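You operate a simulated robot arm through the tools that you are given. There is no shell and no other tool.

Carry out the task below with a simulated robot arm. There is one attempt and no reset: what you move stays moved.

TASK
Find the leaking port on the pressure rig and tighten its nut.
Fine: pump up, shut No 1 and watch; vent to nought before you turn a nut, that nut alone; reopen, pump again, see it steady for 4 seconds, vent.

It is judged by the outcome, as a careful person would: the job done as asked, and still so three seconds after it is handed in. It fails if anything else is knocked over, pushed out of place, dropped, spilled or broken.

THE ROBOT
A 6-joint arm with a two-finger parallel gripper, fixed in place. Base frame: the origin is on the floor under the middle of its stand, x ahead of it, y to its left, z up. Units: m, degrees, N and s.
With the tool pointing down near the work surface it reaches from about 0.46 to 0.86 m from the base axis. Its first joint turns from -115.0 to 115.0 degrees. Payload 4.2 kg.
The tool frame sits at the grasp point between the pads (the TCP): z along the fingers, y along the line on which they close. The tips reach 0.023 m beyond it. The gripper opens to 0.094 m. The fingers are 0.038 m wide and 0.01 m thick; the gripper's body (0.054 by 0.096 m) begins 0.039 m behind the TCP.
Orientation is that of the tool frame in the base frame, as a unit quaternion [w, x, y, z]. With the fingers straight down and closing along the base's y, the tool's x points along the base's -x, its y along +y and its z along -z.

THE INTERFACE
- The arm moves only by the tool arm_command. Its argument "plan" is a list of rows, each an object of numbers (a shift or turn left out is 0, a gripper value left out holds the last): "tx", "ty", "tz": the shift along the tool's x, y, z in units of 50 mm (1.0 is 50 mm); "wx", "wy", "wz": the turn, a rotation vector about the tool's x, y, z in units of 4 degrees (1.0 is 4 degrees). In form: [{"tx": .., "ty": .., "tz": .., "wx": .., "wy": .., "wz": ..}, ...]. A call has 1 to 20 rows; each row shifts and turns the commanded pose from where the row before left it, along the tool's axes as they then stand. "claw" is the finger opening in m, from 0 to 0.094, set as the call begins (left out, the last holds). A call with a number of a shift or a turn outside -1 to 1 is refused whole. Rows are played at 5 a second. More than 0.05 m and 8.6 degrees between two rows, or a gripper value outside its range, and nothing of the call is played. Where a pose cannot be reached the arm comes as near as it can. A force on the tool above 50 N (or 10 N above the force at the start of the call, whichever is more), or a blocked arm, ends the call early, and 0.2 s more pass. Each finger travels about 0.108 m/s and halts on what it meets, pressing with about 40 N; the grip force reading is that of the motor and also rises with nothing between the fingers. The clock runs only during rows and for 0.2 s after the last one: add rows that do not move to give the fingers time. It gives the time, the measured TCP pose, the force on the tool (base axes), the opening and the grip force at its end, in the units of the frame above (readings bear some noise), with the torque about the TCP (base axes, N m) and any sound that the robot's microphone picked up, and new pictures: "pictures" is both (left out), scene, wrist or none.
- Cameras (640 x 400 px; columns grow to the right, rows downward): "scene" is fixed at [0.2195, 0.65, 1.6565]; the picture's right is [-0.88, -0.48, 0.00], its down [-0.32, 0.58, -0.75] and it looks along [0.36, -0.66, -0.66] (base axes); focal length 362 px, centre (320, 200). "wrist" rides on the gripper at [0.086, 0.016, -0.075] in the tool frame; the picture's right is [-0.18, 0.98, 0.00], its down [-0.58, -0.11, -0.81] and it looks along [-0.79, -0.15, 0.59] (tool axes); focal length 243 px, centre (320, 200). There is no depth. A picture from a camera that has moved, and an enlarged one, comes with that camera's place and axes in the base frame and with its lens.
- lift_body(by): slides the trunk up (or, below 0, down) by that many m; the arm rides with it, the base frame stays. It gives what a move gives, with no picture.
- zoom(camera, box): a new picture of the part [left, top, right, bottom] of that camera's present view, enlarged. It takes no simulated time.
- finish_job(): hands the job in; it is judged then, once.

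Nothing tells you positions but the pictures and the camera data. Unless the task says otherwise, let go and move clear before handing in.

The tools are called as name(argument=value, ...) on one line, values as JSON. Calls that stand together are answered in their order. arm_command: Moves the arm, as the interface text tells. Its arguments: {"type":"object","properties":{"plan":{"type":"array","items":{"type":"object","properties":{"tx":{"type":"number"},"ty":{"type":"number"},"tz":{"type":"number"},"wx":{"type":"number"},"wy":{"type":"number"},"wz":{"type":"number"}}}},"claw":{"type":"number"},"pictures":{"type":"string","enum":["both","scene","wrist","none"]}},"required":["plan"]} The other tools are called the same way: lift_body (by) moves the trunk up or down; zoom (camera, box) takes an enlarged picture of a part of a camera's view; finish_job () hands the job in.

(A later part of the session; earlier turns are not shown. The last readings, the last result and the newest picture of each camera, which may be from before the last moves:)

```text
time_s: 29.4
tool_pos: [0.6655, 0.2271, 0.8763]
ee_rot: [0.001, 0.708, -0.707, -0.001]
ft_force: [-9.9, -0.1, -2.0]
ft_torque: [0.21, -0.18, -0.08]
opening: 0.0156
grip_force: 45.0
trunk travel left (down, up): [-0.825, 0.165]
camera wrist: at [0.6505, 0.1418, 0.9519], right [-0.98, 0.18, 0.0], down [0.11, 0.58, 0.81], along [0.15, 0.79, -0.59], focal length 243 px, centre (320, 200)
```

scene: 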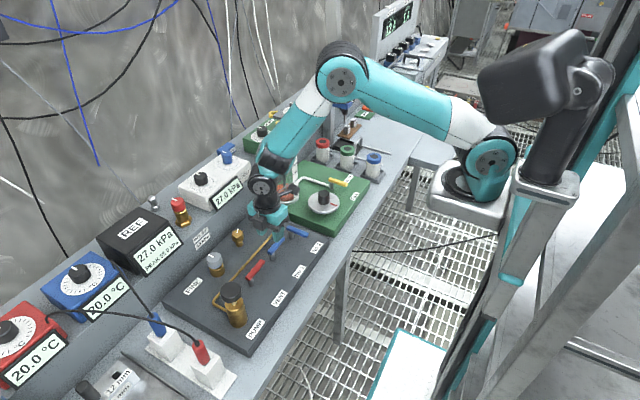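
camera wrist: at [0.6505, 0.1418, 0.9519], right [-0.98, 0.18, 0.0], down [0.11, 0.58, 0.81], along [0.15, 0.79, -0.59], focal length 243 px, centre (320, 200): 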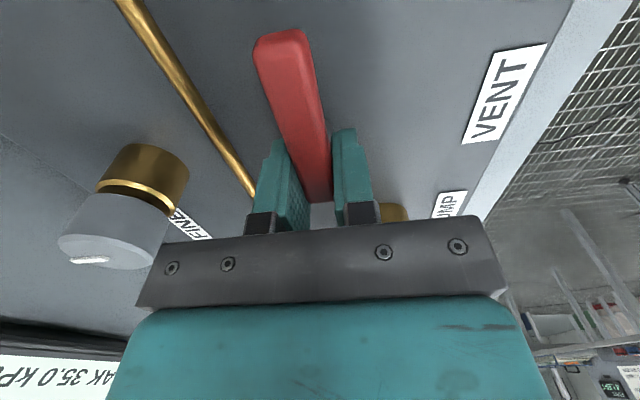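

The vent lever is gripped with little side load. I'll turn it back towards me (opening), checking the load and gauge on the way.

arm_command(plan=[{"wz": 1}, {"wz": 1}, {"wz": 1}, {"wz": 1}, {"wz": 1}, {"wz": 1}], pictures="none")

zoom(camera="scene", box=[100, 180, 320, 340])

```text
time_s: 30.8
tool_pos: [0.6662, 0.2278, 0.8768]
ee_rot: [0.0, -0.544, 0.839, 0.0]
ft_force: [-13.8, -2.1, 10.2]
ft_torque: [-1.05, 0.7, -0.04]
opening: 0.0159
grip_force: 45.1
trunk travel left (down, up): [-0.825, 0.165]
```

```text
2.50 times, centred on (210, 260) of scene
camera zoom: at [0.2195, 0.65, 1.6565], right [-0.88, -0.48, 0.0], down [-0.32, 0.58, -0.75], along [0.36, -0.66, -0.66], focal length 904 px, centre (595, 50)
```

zoom: 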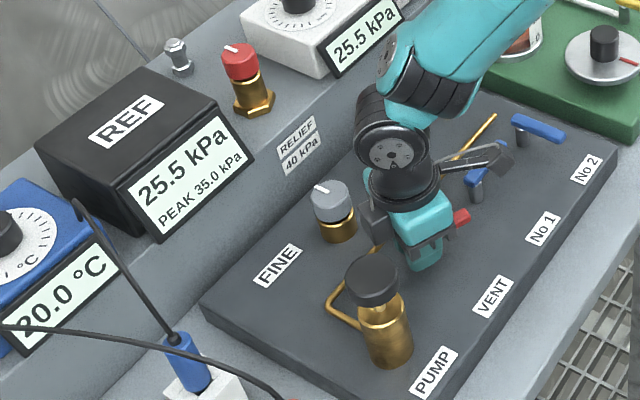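

arm_command(plan=[{"wz": 1}, {"wz": 1}, {"wz": 1}, {"wz": 1}, {"wz": 1}, {"wz": 1}, {"wz": 1}, {"wz": 1}, {"wz": 1}], pictures="none")

zoom(camera="scene", box=[100, 180, 320, 340])

```text
time_s: 32.8
tool_pos: [0.6676, 0.2256, 0.8763]
ee_rot: [0.001, -0.257, 0.966, -0.001]
ft_force: [3.9, -21.1, 19.9]
ft_torque: [0.16, 0.03, 0.08]
opening: 0.0157
grip_force: 44.9
trunk travel left (down, up): [-0.825, 0.165]
```

```text
2.50 times, centred on (210, 260) of scene
camera zoom: at [0.2195, 0.65, 1.6565], right [-0.88, -0.48, 0.0], down [-0.32, 0.58, -0.75], along [0.36, -0.66, -0.66], focal length 904 px, centre (595, 50)
```

zoom: 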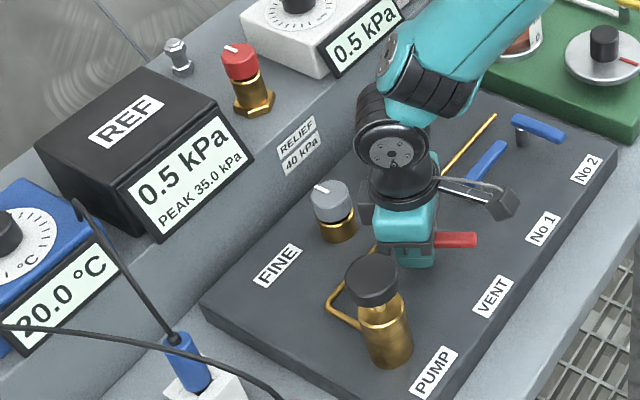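

The vent is opening: gauge already at 0.5 kPa. I'll complete the turn so the vent is fully open.

arm_command(plan=[{"tx": 0.01, "ty": -0.017}, {"wz": 1}, {"wz": 1}, {"wz": 1}, {"wz": 1}, {"wz": 1}, {"wz": 1}, {"wz": 1}, {"wz": 0.4}, {}], pictures="none")

zoom(camera="scene", box=[100, 180, 320, 340])

```text
time_s: 35.0
tool_pos: [0.6683, 0.2251, 0.8766]
ee_rot: [0.001, -0.001, 1.0, -0.001]
ft_force: [13.1, -24.8, 21.8]
ft_torque: [0.18, -0.5, 0.05]
opening: 0.0158
grip_force: 45.4
trunk travel left (down, up): [-0.825, 0.165]
```

```text
2.50 times, centred on (210, 260) of scene
camera zoom: at [0.2195, 0.65, 1.6565], right [-0.88, -0.48, 0.0], down [-0.32, 0.58, -0.75], along [0.36, -0.66, -0.66], focal length 904 px, centre (595, 50)
```

zoom: 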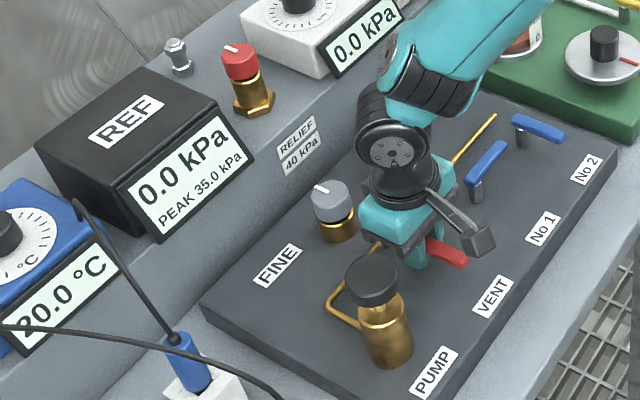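

The gauge reads 0.0 kPa with the vent open. I'll release the vent lever, rise, and go over towards nut 2, keeping high to check clearance from the syringe and the gauge shelf.

arm_command(plan=[{}, {}, {"tz": -0.7}, {"tz": -0.8}, {"tz": -0.8}, {}], claw=0.04, pictures="none")

arm_command(plan=[{"tx": -0.3, "ty": -0.66}, {"tx": -0.3, "ty": -0.66}, {"tx": -0.3, "ty": -0.66}, {"tx": -0.3, "ty": -0.66}, {"tx": -0.3, "ty": -0.66}, {"tx": -0.2, "ty": -0.6}, {}], pictures="both")

zoom(camera="wrist", box=[200, 0, 440, 200])

zoom(camera="scene", box=[180, 100, 360, 300])

```text
time_s: 36.4
tool_pos: [0.6691, 0.2247, 0.9899]
ee_rot: [0.0, -0.003, 1.0, 0.0]
ft_force: [-0.1, -0.6, -0.4]
ft_torque: [-0.02, 0.03, -0.03]
opening: 0.04
grip_force: 0.1
trunk travel left (down, up): [-0.825, 0.165]
```

```text
time_s: 38.0
tool_pos: [0.757, 0.0321, 0.9923]
ee_rot: [0.0, -0.003, 1.0, 0.0]
ft_force: [0.0, -0.2, 0.4]
ft_torque: [0.0, 0.02, -0.01]
opening: 0.04
grip_force: 0.0
trunk travel left (down, up): [-0.825, 0.165]
camera wrist: at [0.6712, 0.0483, 1.0667], right [0.18, 0.98, 0.0], down [0.58, -0.1, 0.81], along [0.79, -0.14, -0.59], focal length 243 px, centre (320, 200)
```

scene: 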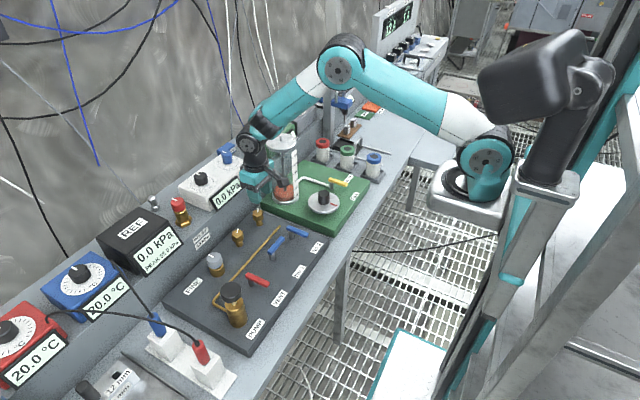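
wrist: 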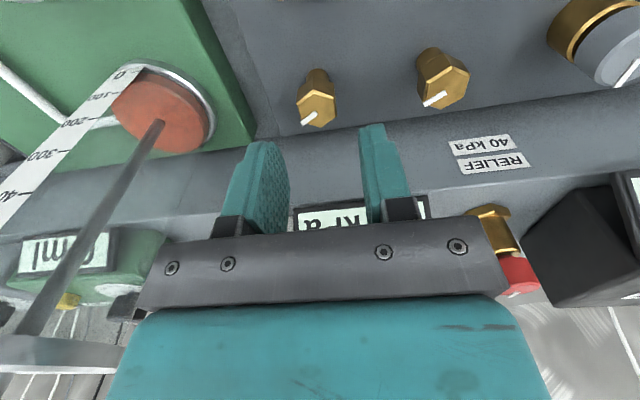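

```text
2.00 times, centred on (320, 100) of wrist
camera zoom: at [0.6712, 0.0483, 1.0667], right [0.18, 0.98, 0.0], down [0.58, -0.1, 0.81], along [0.79, -0.14, -0.59], focal length 485 px, centre (320, 400)
```

zoom: 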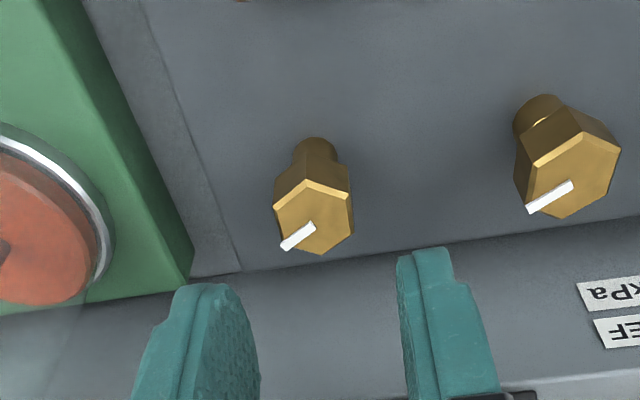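

```text
2.00 times, centred on (270, 200) of scene
camera zoom: at [0.2195, 0.65, 1.6565], right [-0.88, -0.48, 0.0], down [-0.32, 0.58, -0.75], along [0.36, -0.66, -0.66], focal length 723 px, centre (420, 200)
```

zoom: 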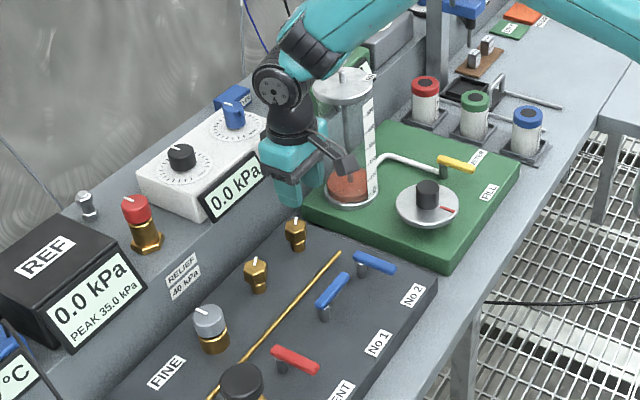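

Nut 2 is just ahead of the fingers and its syringe neighbour stands at about (0.76, -0.09). I want to check the clearance between the wrist/forearm and the syringe top before descending.

zoom(camera="scene", box=[220, 90, 330, 220])

zoom(camera="wrist", box=[0, 60, 240, 400])

zoom(camera="scene", box=[220, 30, 380, 160])

```text
3.08 times, centred on (275, 155) of scene
camera zoom: at [0.2195, 0.65, 1.6565], right [-0.88, -0.48, 0.0], down [-0.32, 0.58, -0.75], along [0.36, -0.66, -0.66], focal length 1112 px, centre (458, 338)
```

zoom: 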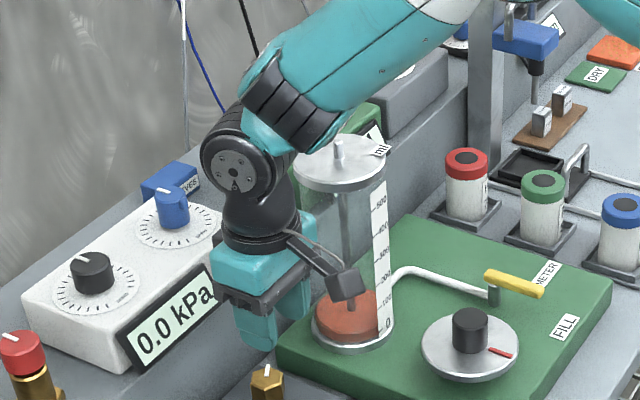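

```text
1.18 times, centred on (120, 230) of wrist
camera zoom: at [0.6712, 0.0483, 1.0667], right [0.18, 0.98, 0.0], down [0.58, -0.1, 0.81], along [0.79, -0.14, -0.59], focal length 285 px, centre (555, 165)
```

zoom: 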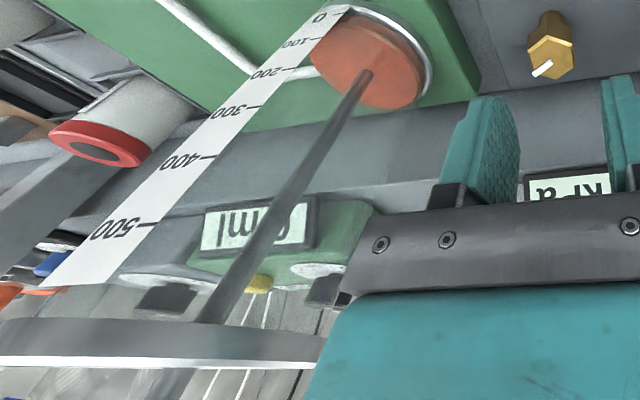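

```text
3.08 times, centred on (300, 95) of scene
camera zoom: at [0.2195, 0.65, 1.6565], right [-0.88, -0.48, 0.0], down [-0.32, 0.58, -0.75], along [0.36, -0.66, -0.66], focal length 1112 px, centre (382, 523)
```

zoom: 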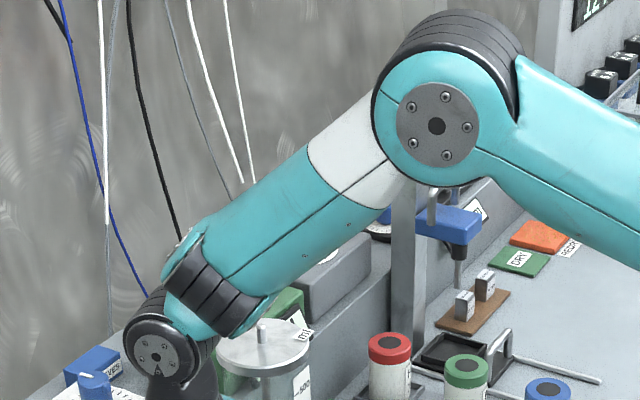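

zoom(camera="wrist", box=[285, 60, 350, 135])

zoom(camera="scene", box=[225, 195, 275, 255])

zoom(camera="wrist", box=[395, 40, 480, 115])

```text
5.33 times, centred on (318, 98) of wrist
camera zoom: at [0.6712, 0.0483, 1.0667], right [0.18, 0.98, 0.0], down [0.58, -0.1, 0.81], along [0.79, -0.14, -0.59], focal length 1294 px, centre (333, 747)
```

zoom: 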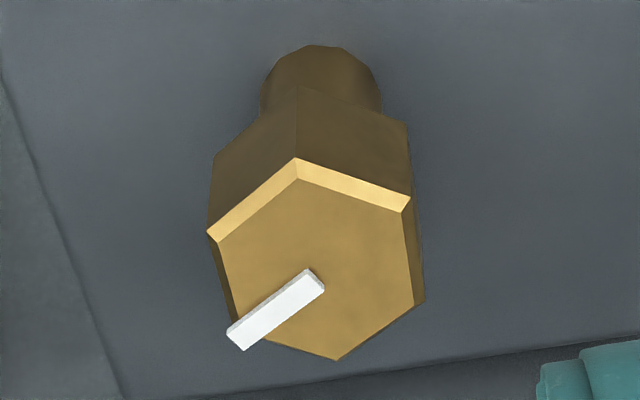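

```text
6.67 times, centred on (250, 225) of scene
camera zoom: at [0.2195, 0.65, 1.6565], right [-0.88, -0.48, 0.0], down [-0.32, 0.58, -0.75], along [0.36, -0.66, -0.66], focal length 2410 px, centre (787, 33)
```

zoom: 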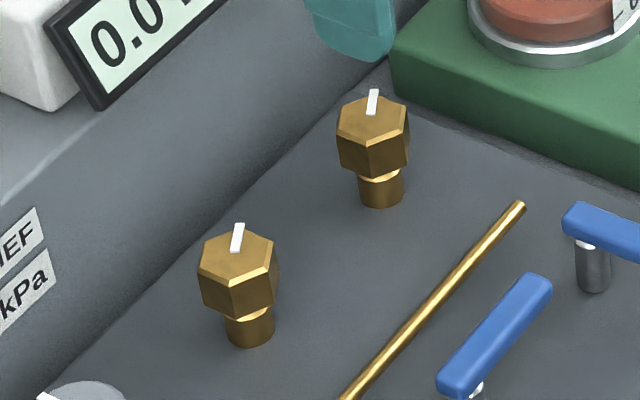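

```text
5.33 times, centred on (438, 78) of wrist
camera zoom: at [0.6712, 0.0483, 1.0667], right [0.18, 0.98, 0.0], down [0.58, -0.1, 0.81], along [0.79, -0.14, -0.59], focal length 1294 px, centre (-307, 853)
```

zoom: 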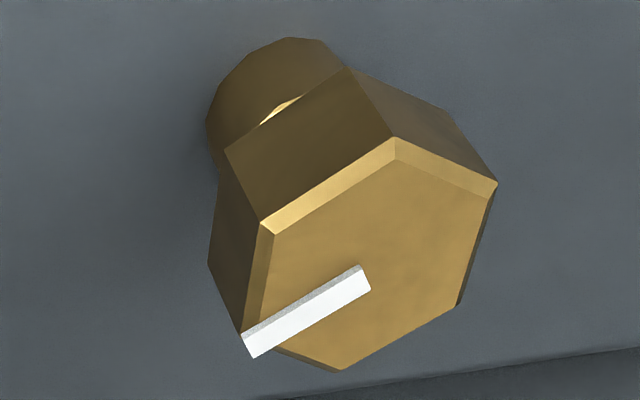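

Nut 2 has flats facing ±y (vertices at 0°, 60°, …), about 30 mm across flats, centred near (0.786, 0.025) with its top at z ≈ 0.886; its tick points towards -60°. I'll move over it and part-way down.

arm_command(plan=[{"tx": -0.58, "ty": -0.144, "wz": 0.086}, {"tz": 0.6}, {"tz": 0.55}, {}], claw=0.05, pictures="both")

zoom(camera="wrist", box=[240, 40, 400, 200])

zoom(camera="scene", box=[200, 90, 340, 270])

```text
time_s: 39.0
tool_pos: [0.7844, 0.0257, 0.9366]
ee_rot: [-0.001, 0.0, 1.0, 0.0]
ft_force: [0.2, 0.1, 0.1]
ft_torque: [0.03, 0.02, 0.0]
opening: 0.05
grip_force: 0.0
trunk travel left (down, up): [-0.825, 0.165]
camera wrist: at [0.6992, 0.0428, 1.0106], right [0.18, 0.98, 0.0], down [0.58, -0.11, 0.81], along [0.79, -0.15, -0.59], focal length 243 px, centre (320, 200)
```

scene: 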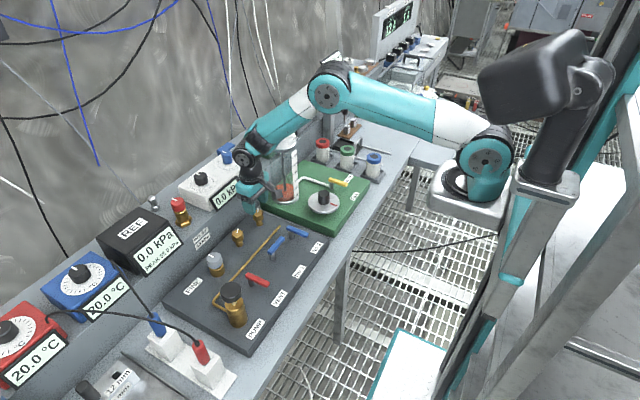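
wrist: 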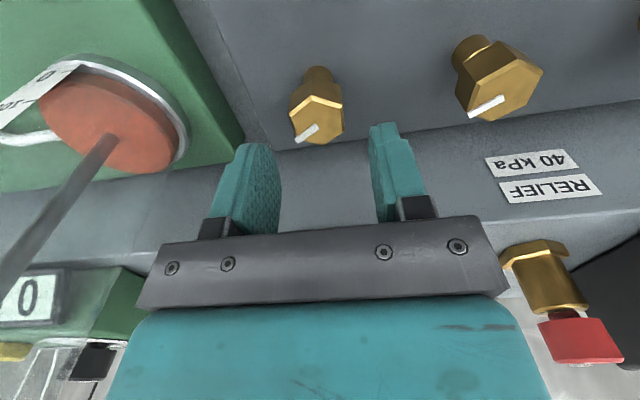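

```text
2.50 times, centred on (320, 120) of wrist
camera zoom: at [0.6992, 0.0428, 1.0106], right [0.18, 0.98, 0.0], down [0.58, -0.11, 0.81], along [0.79, -0.15, -0.59], focal length 606 px, centre (320, 400)
```

zoom: 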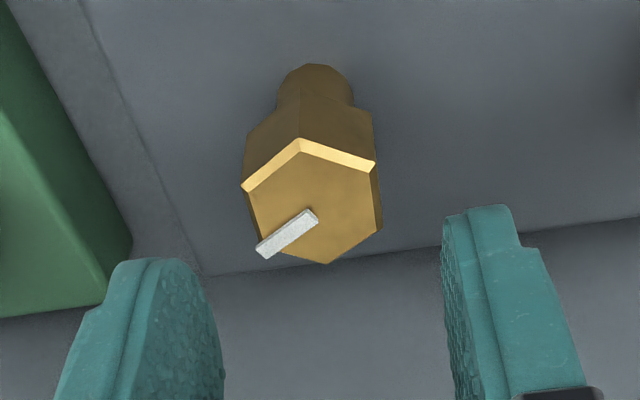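

```text
2.22 times, centred on (270, 180) of scene
camera zoom: at [0.2195, 0.65, 1.6565], right [-0.88, -0.48, 0.0], down [-0.32, 0.58, -0.75], along [0.36, -0.66, -0.66], focal length 803 px, centre (431, 244)
```

zoom: 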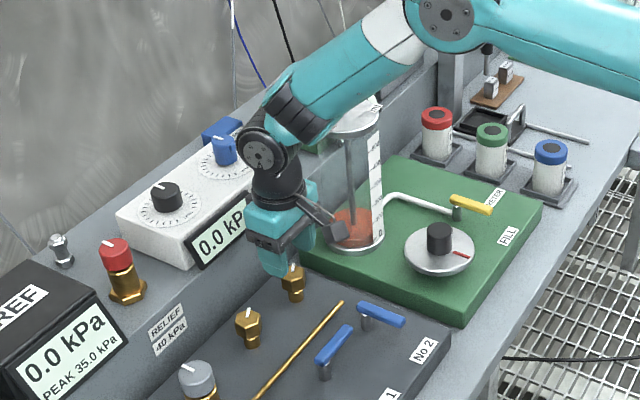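

The wrist plane is around y ≈ 0.03, leaving roughly 4 cm to the syringe flange edge, and the nut is centred at about (0.788, 0.025). I'll align by 3 mm and lower so the fingers straddle the hex, keeping the body just above the shelf height.

arm_command(plan=[{"tx": -0.06, "ty": -0.02, "tz": 0.4}, {"tz": 0.4}, {"tz": 0.13}, {}], pictures="both")

zoom(camera="wrist", box=[240, 60, 400, 220])

zoom(camera="scene", box=[200, 90, 340, 270])

```text
time_s: 40.0
tool_pos: [0.7858, 0.0237, 0.8875]
ee_rot: [0.0, 0.0, 1.0, 0.0]
ft_force: [-0.1, -0.3, 0.0]
ft_torque: [-0.01, 0.02, -0.01]
opening: 0.0505
grip_force: 0.1
trunk travel left (down, up): [-0.825, 0.165]
camera wrist: at [0.7004, 0.0407, 0.963], right [0.18, 0.98, 0.0], down [0.58, -0.11, 0.81], along [0.79, -0.15, -0.59], focal length 243 px, centre (320, 200)
```

scene: 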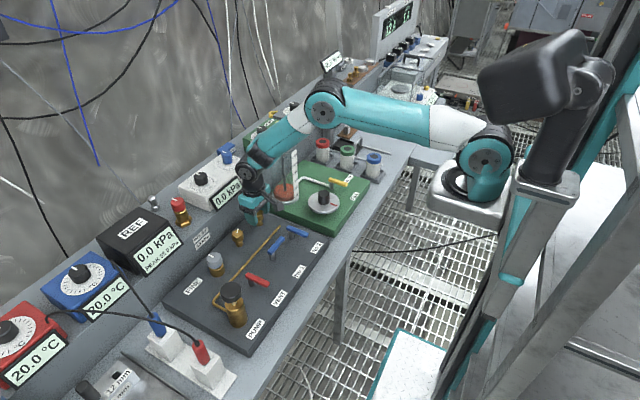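
wrist: 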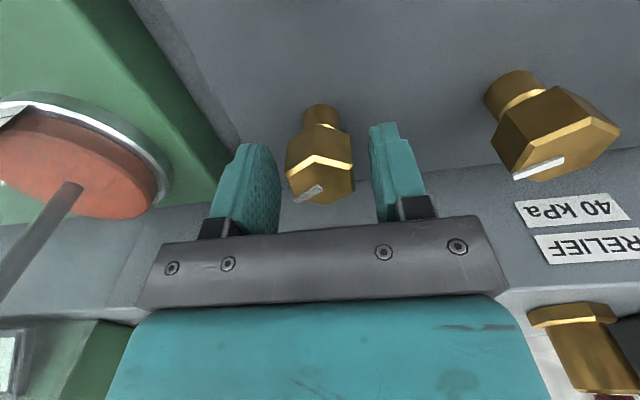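

```text
2.50 times, centred on (320, 140) of wrist
camera zoom: at [0.7004, 0.0407, 0.963], right [0.18, 0.98, 0.0], down [0.58, -0.11, 0.81], along [0.79, -0.15, -0.59], focal length 606 px, centre (320, 350)
```

zoom: 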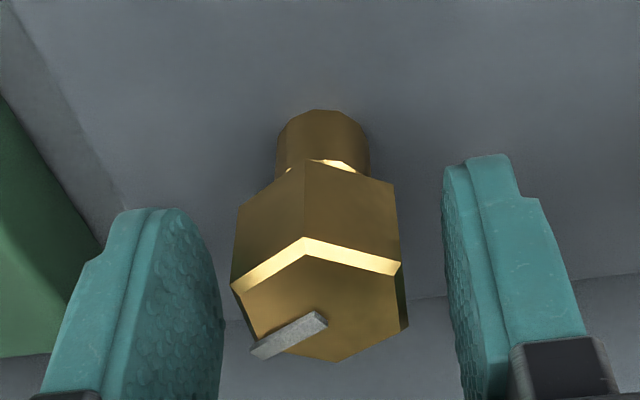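

```text
2.22 times, centred on (270, 180) of scene
camera zoom: at [0.2195, 0.65, 1.6565], right [-0.88, -0.48, 0.0], down [-0.32, 0.58, -0.75], along [0.36, -0.66, -0.66], focal length 803 px, centre (431, 244)
```

zoom: 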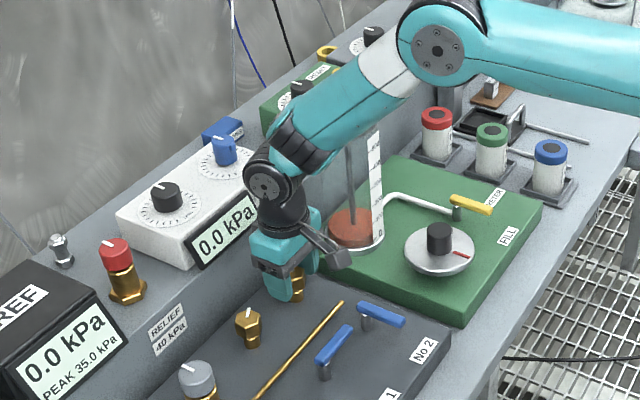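

The hex is nicely between the pads (nut at about (0.785, 0.025), top z ≈ 0.89) with no contact force. I'll shift 1 mm back and close on it.

arm_command(plan=[{"tx": 0.02, "ty": 0.01}, {}, {}], claw=0.0, pictures="wrist")

zoom(camera="wrist", box=[240, 60, 400, 220])

```text
time_s: 40.8
tool_pos: [0.7853, 0.0247, 0.8882]
ee_rot: [0.001, 0.0, 1.0, 0.0]
ft_force: [12.0, 2.5, 1.0]
ft_torque: [-0.42, 1.04, 0.01]
opening: 0.0357
grip_force: 45.1
trunk travel left (down, up): [-0.825, 0.165]
camera wrist: at [0.7001, 0.0413, 0.9628], right [0.18, 0.98, 0.0], down [0.58, -0.11, 0.81], along [0.79, -0.15, -0.59], focal length 243 px, centre (320, 200)
```

wrist: 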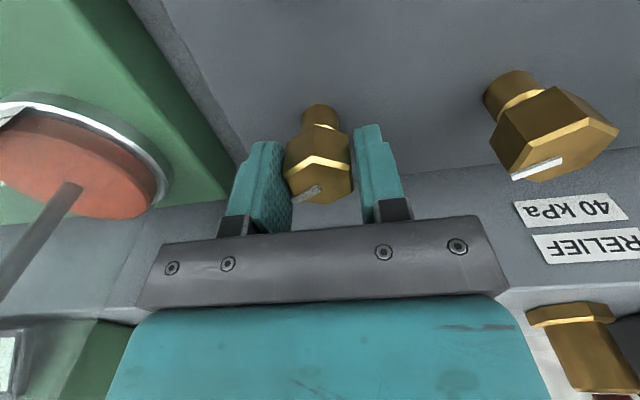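

```text
2.50 times, centred on (320, 140) of wrist
camera zoom: at [0.7001, 0.0413, 0.9628], right [0.18, 0.98, 0.0], down [0.58, -0.11, 0.81], along [0.79, -0.15, -0.59], focal length 606 px, centre (320, 350)
```

zoom: 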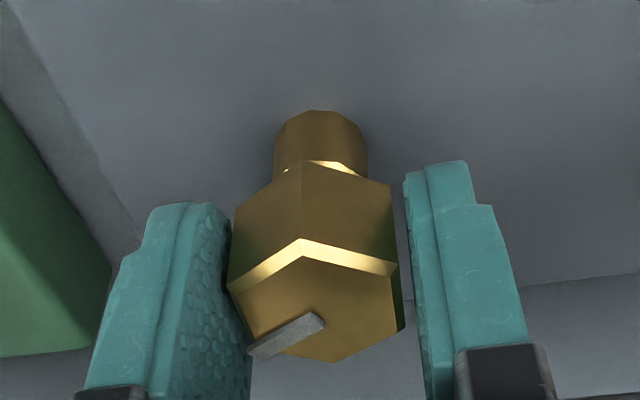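

The pads hold the nut (opening 35.7 mm, grip 45 N). I'll turn it clockwise seen from above in small steps, watching the torque and tick.

arm_command(plan=[{"wz": 1}, {"wz": 1}, {"wz": 1}, {"wz": 1}, {"wz": 1}], pictures="none")

zoom(camera="wrist", box=[240, 60, 400, 220])

zoom(camera="scene", box=[200, 90, 340, 270])

```text
time_s: 42.0
tool_pos: [0.7852, 0.0248, 0.8886]
ee_rot: [0.001, 0.174, 0.985, 0.0]
ft_force: [9.5, -2.0, 18.7]
ft_torque: [-0.35, 0.42, -0.03]
opening: 0.0358
grip_force: 45.1
trunk travel left (down, up): [-0.825, 0.165]
```

```text
2.50 times, centred on (320, 140) of wrist
camera zoom: at [0.7108, 0.0699, 0.9628], right [0.51, 0.86, 0.0], down [0.51, -0.3, 0.81], along [0.69, -0.41, -0.59], focal length 606 px, centre (320, 350)
```

zoom: 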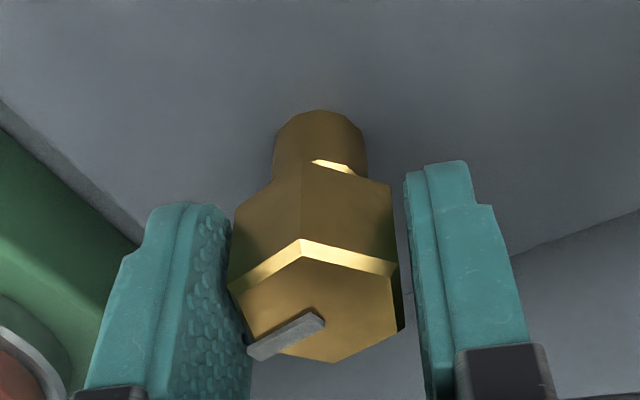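

```text
2.22 times, centred on (270, 180) of scene
camera zoom: at [0.2195, 0.65, 1.6565], right [-0.88, -0.48, 0.0], down [-0.32, 0.58, -0.75], along [0.36, -0.66, -0.66], focal length 803 px, centre (431, 244)
```

zoom: 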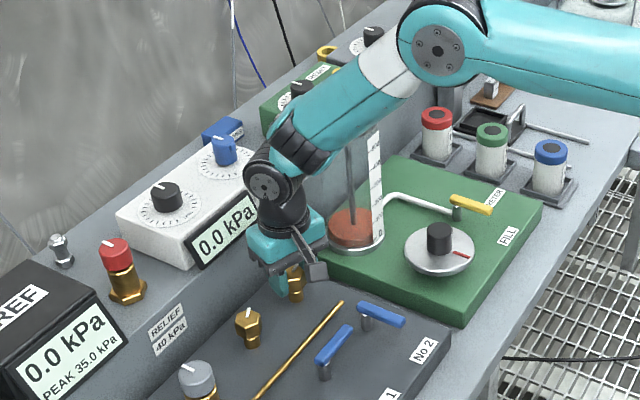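

The nut turns with the gripper and the torque is still small. I'll continue in steps and watch for the torque rising.

arm_command(plan=[{"wz": 1}, {"wz": 1}, {"wz": 1}, {"wz": 1}, {"wz": 1}], pictures="none")

zoom(camera="wrist", box=[240, 60, 400, 220])

zoom(camera="scene", box=[200, 90, 340, 270])

```text
time_s: 43.2
tool_pos: [0.7862, 0.0237, 0.8881]
ee_rot: [0.002, 0.342, 0.94, 0.002]
ft_force: [17.1, 2.7, 18.0]
ft_torque: [-0.87, -0.57, 0.02]
opening: 0.0359
grip_force: 44.7
trunk travel left (down, up): [-0.825, 0.165]
```

```text
2.50 times, centred on (320, 140) of wrist
camera zoom: at [0.7305, 0.093, 0.9627], right [0.77, 0.63, 0.0], down [0.37, -0.46, 0.81], along [0.51, -0.62, -0.59], focal length 606 px, centre (320, 350)
```

zoom: 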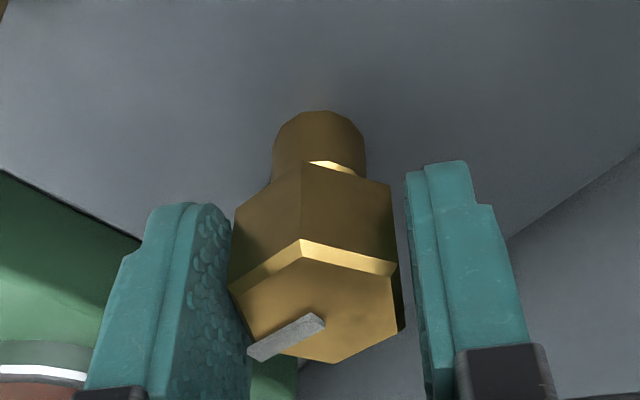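

```text
2.22 times, centred on (270, 180) of scene
camera zoom: at [0.2195, 0.65, 1.6565], right [-0.88, -0.48, 0.0], down [-0.32, 0.58, -0.75], along [0.36, -0.66, -0.66], focal length 803 px, centre (431, 244)
```

zoom: 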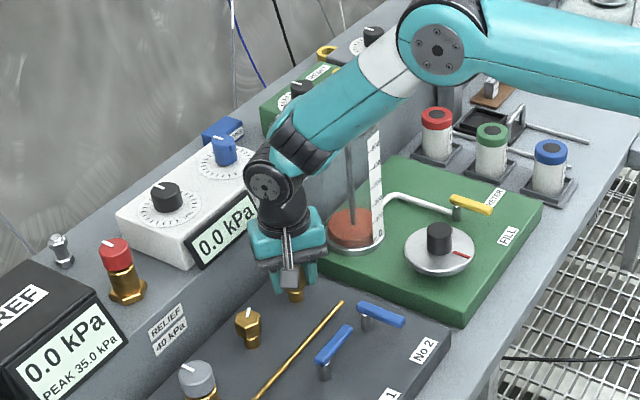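

Now at 40°, still almost no resistance. I'll continue.

arm_command(plan=[{"wz": 1}, {"wz": 1}, {"wz": 1}, {"wz": 1}, {"wz": 1}], pictures="none")

zoom(camera="wrist", box=[240, 60, 400, 220])

zoom(camera="scene", box=[200, 90, 340, 270])

```text
time_s: 44.4
tool_pos: [0.7857, 0.0245, 0.8867]
ee_rot: [0.001, 0.5, 0.866, 0.001]
ft_force: [17.4, -4.3, 24.9]
ft_torque: [-0.6, 0.0, -0.04]
opening: 0.0359
grip_force: 44.9
trunk travel left (down, up): [-0.825, 0.165]
```

```text
2.50 times, centred on (320, 140) of wrist
camera zoom: at [0.7572, 0.108, 0.9627], right [0.94, 0.33, 0.0], down [0.19, -0.56, 0.81], along [0.27, -0.76, -0.59], focal length 606 px, centre (320, 350)
```

zoom: 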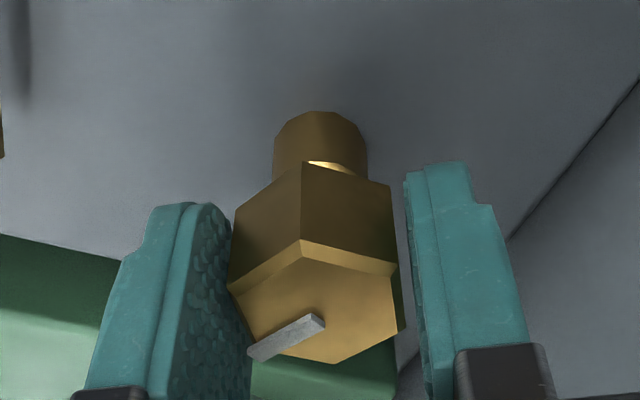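

```text
2.22 times, centred on (270, 180) of scene
camera zoom: at [0.2195, 0.65, 1.6565], right [-0.88, -0.48, 0.0], down [-0.32, 0.58, -0.75], along [0.36, -0.66, -0.66], focal length 803 px, centre (431, 244)
```

zoom: 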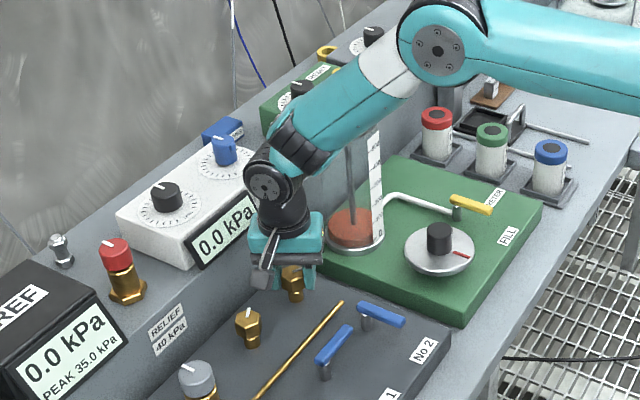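

60° now, still free. I'll keep going.

arm_command(plan=[{"wz": 1}, {"wz": 1}, {"wz": 1}, {"wz": 1}, {"wz": 1}], pictures="none")

zoom(camera="wrist", box=[240, 60, 400, 220])

```text
time_s: 45.6
tool_pos: [0.785, 0.0242, 0.8868]
ee_rot: [0.0, 0.642, 0.767, 0.0]
ft_force: [13.2, -6.8, 20.7]
ft_torque: [-0.93, 0.07, -0.01]
opening: 0.0356
grip_force: 44.6
trunk travel left (down, up): [-0.825, 0.165]
```

```text
2.50 times, centred on (320, 140) of wrist
camera zoom: at [0.7873, 0.113, 0.9627], right [1.0, -0.01, 0.0], down [-0.01, -0.59, 0.81], along [-0.01, -0.81, -0.59], focal length 606 px, centre (320, 350)
```

zoom: 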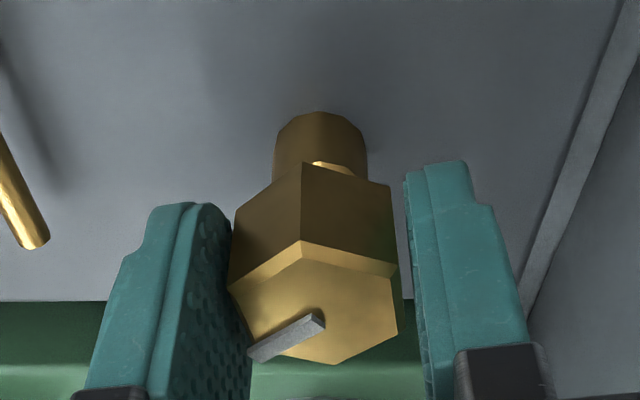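

arm_command(plan=[{"wz": 1}, {"wz": 1}, {"wz": 1}, {"wz": 1}, {"wz": 1}], pictures="none")

zoom(camera="wrist", box=[240, 60, 400, 220])

zoom(camera="scene", box=[200, 90, 340, 270])

```text
time_s: 46.8
tool_pos: [0.7852, 0.0257, 0.8854]
ee_rot: [-0.001, 0.765, 0.644, 0.0]
ft_force: [20.4, 4.1, 5.9]
ft_torque: [0.24, 0.17, 0.21]
opening: 0.035
grip_force: 45.3
trunk travel left (down, up): [-0.825, 0.165]
```

```text
2.50 times, centred on (320, 140) of wrist
camera zoom: at [0.8174, 0.1083, 0.9615], right [0.94, -0.35, 0.0], down [-0.21, -0.55, 0.81], along [-0.28, -0.75, -0.59], focal length 606 px, centre (320, 350)
```

zoom: 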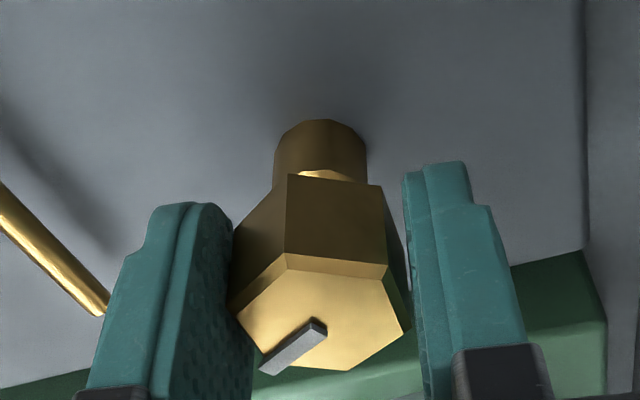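

```text
2.22 times, centred on (270, 180) of scene
camera zoom: at [0.2195, 0.65, 1.6565], right [-0.88, -0.48, 0.0], down [-0.32, 0.58, -0.75], along [0.36, -0.66, -0.66], focal length 803 px, centre (431, 244)
```

zoom: 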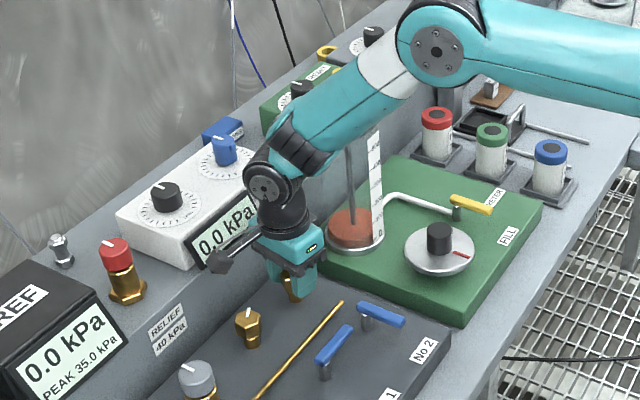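

The nut turned with the gripper to about 90°, then held while the pads slipped round it (torque rose to 0.2 Nm), so it's now seated. I'll let go, lift straight up, and move away from the syringe before turning the wrist back.

arm_command(plan=[{}, {}, {"tz": -0.5}, {"tz": -0.8}, {"tz": -0.9}, {}], claw=0.05, pictures="both")

zoom(camera="scene", box=[200, 90, 340, 270])

```text
time_s: 48.2
tool_pos: [0.7852, 0.0249, 0.9979]
ee_rot: [-0.001, 0.766, 0.643, 0.0]
ft_force: [0.5, 0.4, -0.7]
ft_torque: [0.0, -0.02, -0.07]
opening: 0.05
grip_force: 0.2
trunk travel left (down, up): [-0.825, 0.165]
camera wrist: at [0.8177, 0.1067, 1.073], right [0.94, -0.35, 0.0], down [-0.21, -0.55, 0.81], along [-0.28, -0.75, -0.59], focal length 243 px, centre (320, 200)
```

scene: 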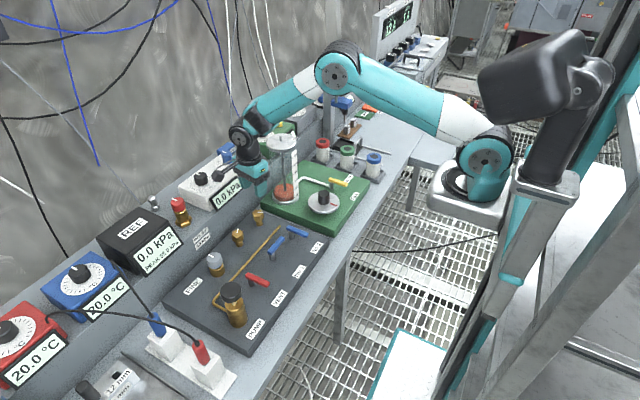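
wrist: 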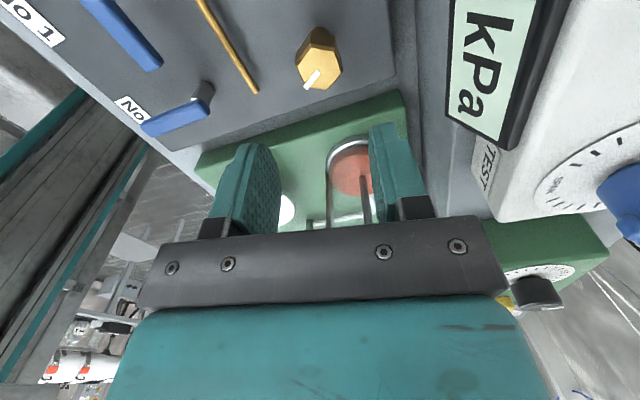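

```text
2.22 times, centred on (270, 180) of scene
camera zoom: at [0.2195, 0.65, 1.6565], right [-0.88, -0.48, 0.0], down [-0.32, 0.58, -0.75], along [0.36, -0.66, -0.66], focal length 803 px, centre (431, 244)
```

zoom: 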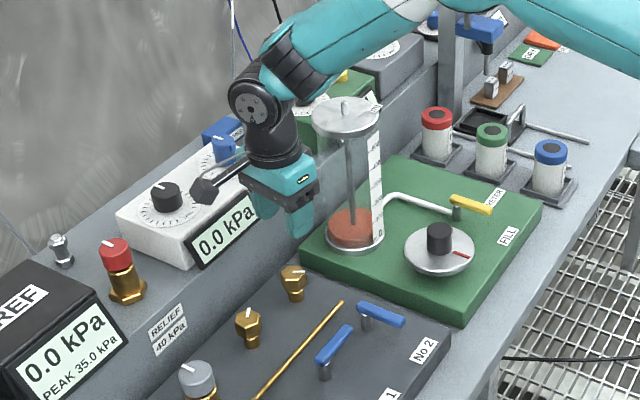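

Nut 2's tick has moved about 90° clockwise, nut 1 is untouched, and everything else stands as it did. Now I move away towards No 1 and start turning the wrist back.

arm_command(plan=[{"tx": 0.4, "ty": -0.675}, {"tx": 0.4, "ty": -0.675}, {"tx": 0.4, "ty": -0.675}, {"tx": 0.4, "ty": -0.675}, {"wz": -1}, {"wz": -1}, {"wz": -1}, {"wz": -1}, {"wz": -1}, {"wz": -1}, {"wz": -1}, {"wz": -1}, {"wz": -1}, {"wz": -1}, {"wz": -1}, {"wz": -1}, {"wz": -1}, {"wz": -1}, {"wz": -1}, {"wz": -1}], claw=0.04, pictures="none")

arm_command(plan=[{"wz": -1}, {"wz": -1}, {"wz": -1}, {"wz": -1}, {"wz": -1}, {"wz": -1}, {"wz": -1}, {"wz": -1}, {"wz": -1}, {"wz": -1}, {"wz": -1}, {"wz": -1}, {"wz": -1}, {"wz": -1}, {"wz": -1}, {"wz": -1}, {"wz": -1}, {"wz": -1}, {"wz": -1}, {"wz": -1}], pictures="scene")

```text
time_s: 52.4
tool_pos: [0.6664, 0.1277, 0.9964]
ee_rot: [-0.001, 0.308, 0.951, 0.002]
ft_force: [0.1, 0.1, 0.5]
ft_torque: [-0.02, 0.05, -0.01]
opening: 0.0401
grip_force: 0.1
trunk travel left (down, up): [-0.825, 0.165]
```

```text
time_s: 56.6
tool_pos: [0.6641, 0.128, 0.9954]
ee_rot: [0.0, -0.375, 0.927, 0.0]
ft_force: [-0.6, 1.1, -0.9]
ft_torque: [-0.01, -0.03, 0.01]
opening: 0.04
grip_force: 0.1
trunk travel left (down, up): [-0.825, 0.165]
```

scene: 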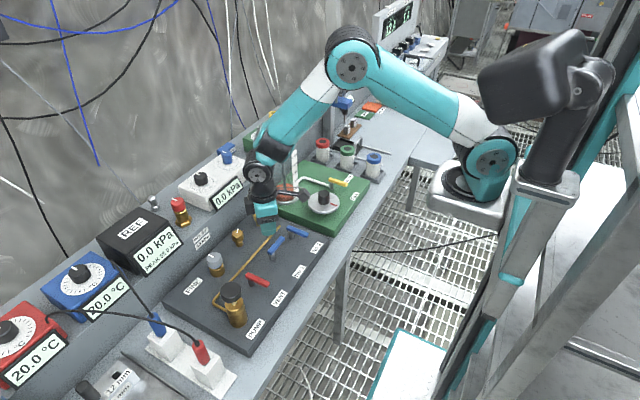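

arm_command(plan=[{"wz": -1}, {"wz": -1}, {"wz": -1}, {"wz": -1}, {"wz": -1}, {"wz": -1}, {"wz": -1}, {"wz": -1}, {"wz": -1}, {"wz": -1}, {"wz": -1}, {"wz": -0.5}, {"tz": 0.7}, {"tz": 0.7}, {}], pictures="both")

zoom(camera="wrist", box=[200, 0, 440, 200])

zoom(camera="scene", box=[100, 180, 320, 340])

```text
time_s: 59.8
tool_pos: [0.6637, 0.1261, 0.9276]
ee_rot: [0.0, -0.707, 0.707, 0.0]
ft_force: [-0.6, 0.3, 0.7]
ft_torque: [0.03, 0.03, 0.01]
opening: 0.0401
grip_force: 0.0
trunk travel left (down, up): [-0.825, 0.165]
camera wrist: at [0.6496, 0.0409, 1.0024], right [-0.98, 0.18, 0.0], down [0.11, 0.58, 0.81], along [0.15, 0.79, -0.59], focal length 243 px, centre (320, 200)
```

scene: 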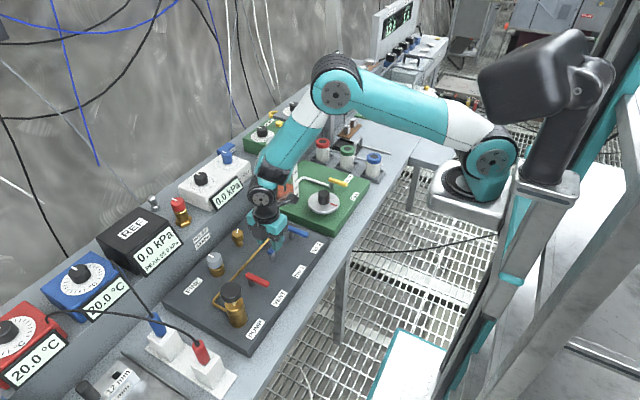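
wrist: 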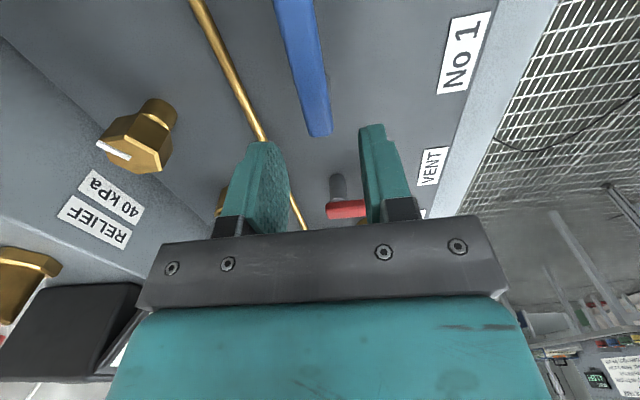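

```text
2.00 times, centred on (320, 100) of wrist
camera zoom: at [0.6496, 0.0409, 1.0024], right [-0.98, 0.18, 0.0], down [0.11, 0.58, 0.81], along [0.15, 0.79, -0.59], focal length 485 px, centre (320, 400)
```

zoom: 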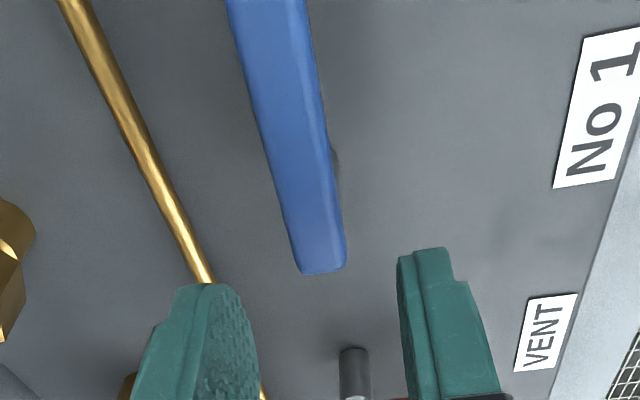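

```text
2.50 times, centred on (210, 260) of scene
camera zoom: at [0.2195, 0.65, 1.6565], right [-0.88, -0.48, 0.0], down [-0.32, 0.58, -0.75], along [0.36, -0.66, -0.66], focal length 904 px, centre (595, 50)
```

zoom: 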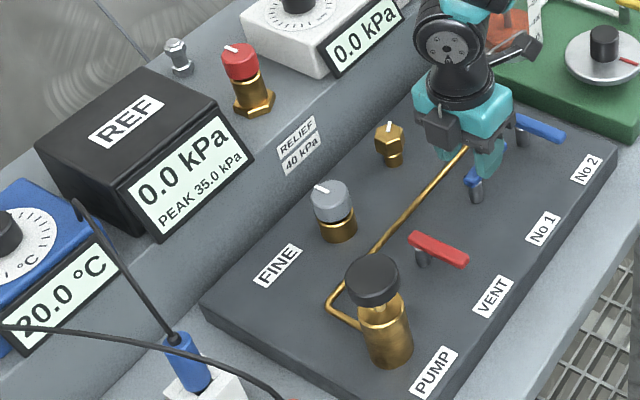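

Lever No 1 lies under the gripper as left. I'll lower around its pivot, grip it, and check the load.

arm_command(plan=[{"tz": 0.5, "tx": -0.024, "ty": -0.036}, {"tz": 0.53}, {}], pictures="none")

arm_command(plan=[{}, {}, {"wz": 1}, {"wz": 1}, {"wz": 1}, {"wz": 1}, {"wz": 1}], claw=0.0, pictures="none")

zoom(camera="scene", box=[100, 180, 320, 340])

```text
time_s: 60.6
tool_pos: [0.6694, 0.1281, 0.8753]
ee_rot: [0.001, -0.707, 0.707, 0.0]
ft_force: [0.6, -0.8, 1.2]
ft_torque: [0.02, -0.02, 0.0]
opening: 0.0399
grip_force: 0.0
trunk travel left (down, up): [-0.825, 0.165]
```

```text
time_s: 62.2
tool_pos: [0.6663, 0.1284, 0.8742]
ee_rot: [-0.001, -0.573, 0.82, 0.0]
ft_force: [-25.9, 6.7, -10.1]
ft_torque: [-0.8, -0.19, -0.11]
opening: 0.0158
grip_force: 44.7
trunk travel left (down, up): [-0.825, 0.165]
```

```text
2.50 times, centred on (210, 260) of scene
camera zoom: at [0.2195, 0.65, 1.6565], right [-0.88, -0.48, 0.0], down [-0.32, 0.58, -0.75], along [0.36, -0.66, -0.66], focal length 904 px, centre (595, 50)
```

zoom: 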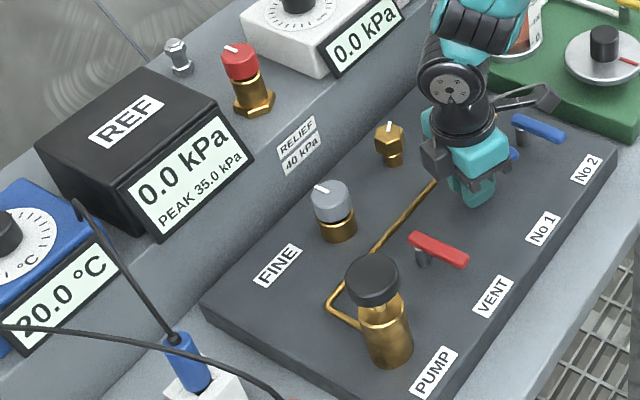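

The lever is turning with a modest side load; I'll ease back 1 mm and continue.

arm_command(plan=[{"tx": 0.008, "ty": 0.023}, {"wz": 1}, {"wz": 1}, {"wz": 1}, {"wz": 1}, {"wz": 1}, {"wz": 1}, {"wz": 1}, {"wz": 1}], pictures="none")

```text
time_s: 64.2
tool_pos: [0.6686, 0.1272, 0.8743]
ee_rot: [0.001, -0.324, 0.946, -0.001]
ft_force: [19.6, -10.7, -23.6]
ft_torque: [0.7, -0.35, 0.08]
opening: 0.0155
grip_force: 45.2
trunk travel left (down, up): [-0.825, 0.165]
```

arm_command(plan=[{"tx": -0.01, "ty": -0.02, "tz": 0.015}, {"wz": 1}, {"wz": 1}, {"wz": 1}, {"wz": 1}, {"wz": 1}, {"wz": 1}, {"wz": 1}, {"wz": 1}, {"wz": 1}, {"wz": 0.4}, {}], pictures="wrist")

zoom(camera="scene", box=[100, 180, 320, 340])

```text
time_s: 66.8
tool_pos: [0.6693, 0.1249, 0.8739]
ee_rot: [0.001, -0.001, 1.0, -0.002]
ft_force: [23.1, -28.9, 12.3]
ft_torque: [0.43, 0.57, 0.12]
opening: 0.0157
grip_force: 45.3
trunk travel left (down, up): [-0.825, 0.165]
camera wrist: at [0.5836, 0.1416, 0.9493], right [0.18, 0.98, 0.0], down [0.58, -0.1, 0.81], along [0.8, -0.15, -0.59], focal length 243 px, centre (320, 200)
```

wrist: 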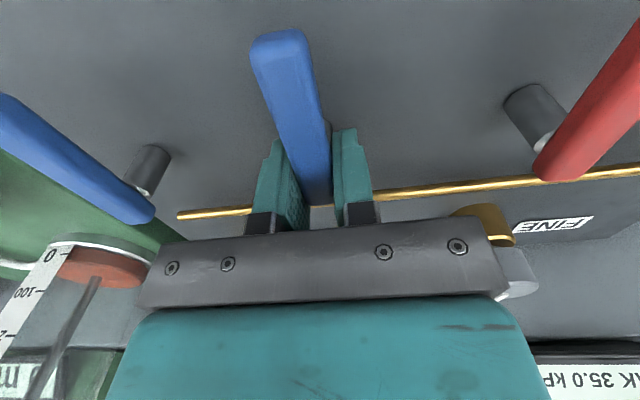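

```text
2.50 times, centred on (210, 260) of scene
camera zoom: at [0.2195, 0.65, 1.6565], right [-0.88, -0.48, 0.0], down [-0.32, 0.58, -0.75], along [0.36, -0.66, -0.66], focal length 904 px, centre (595, 50)
```

zoom: 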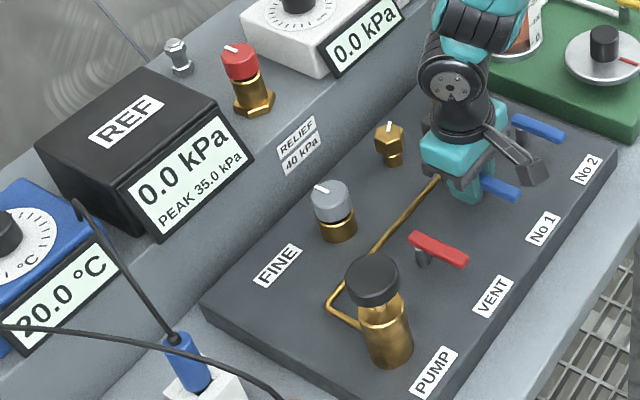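

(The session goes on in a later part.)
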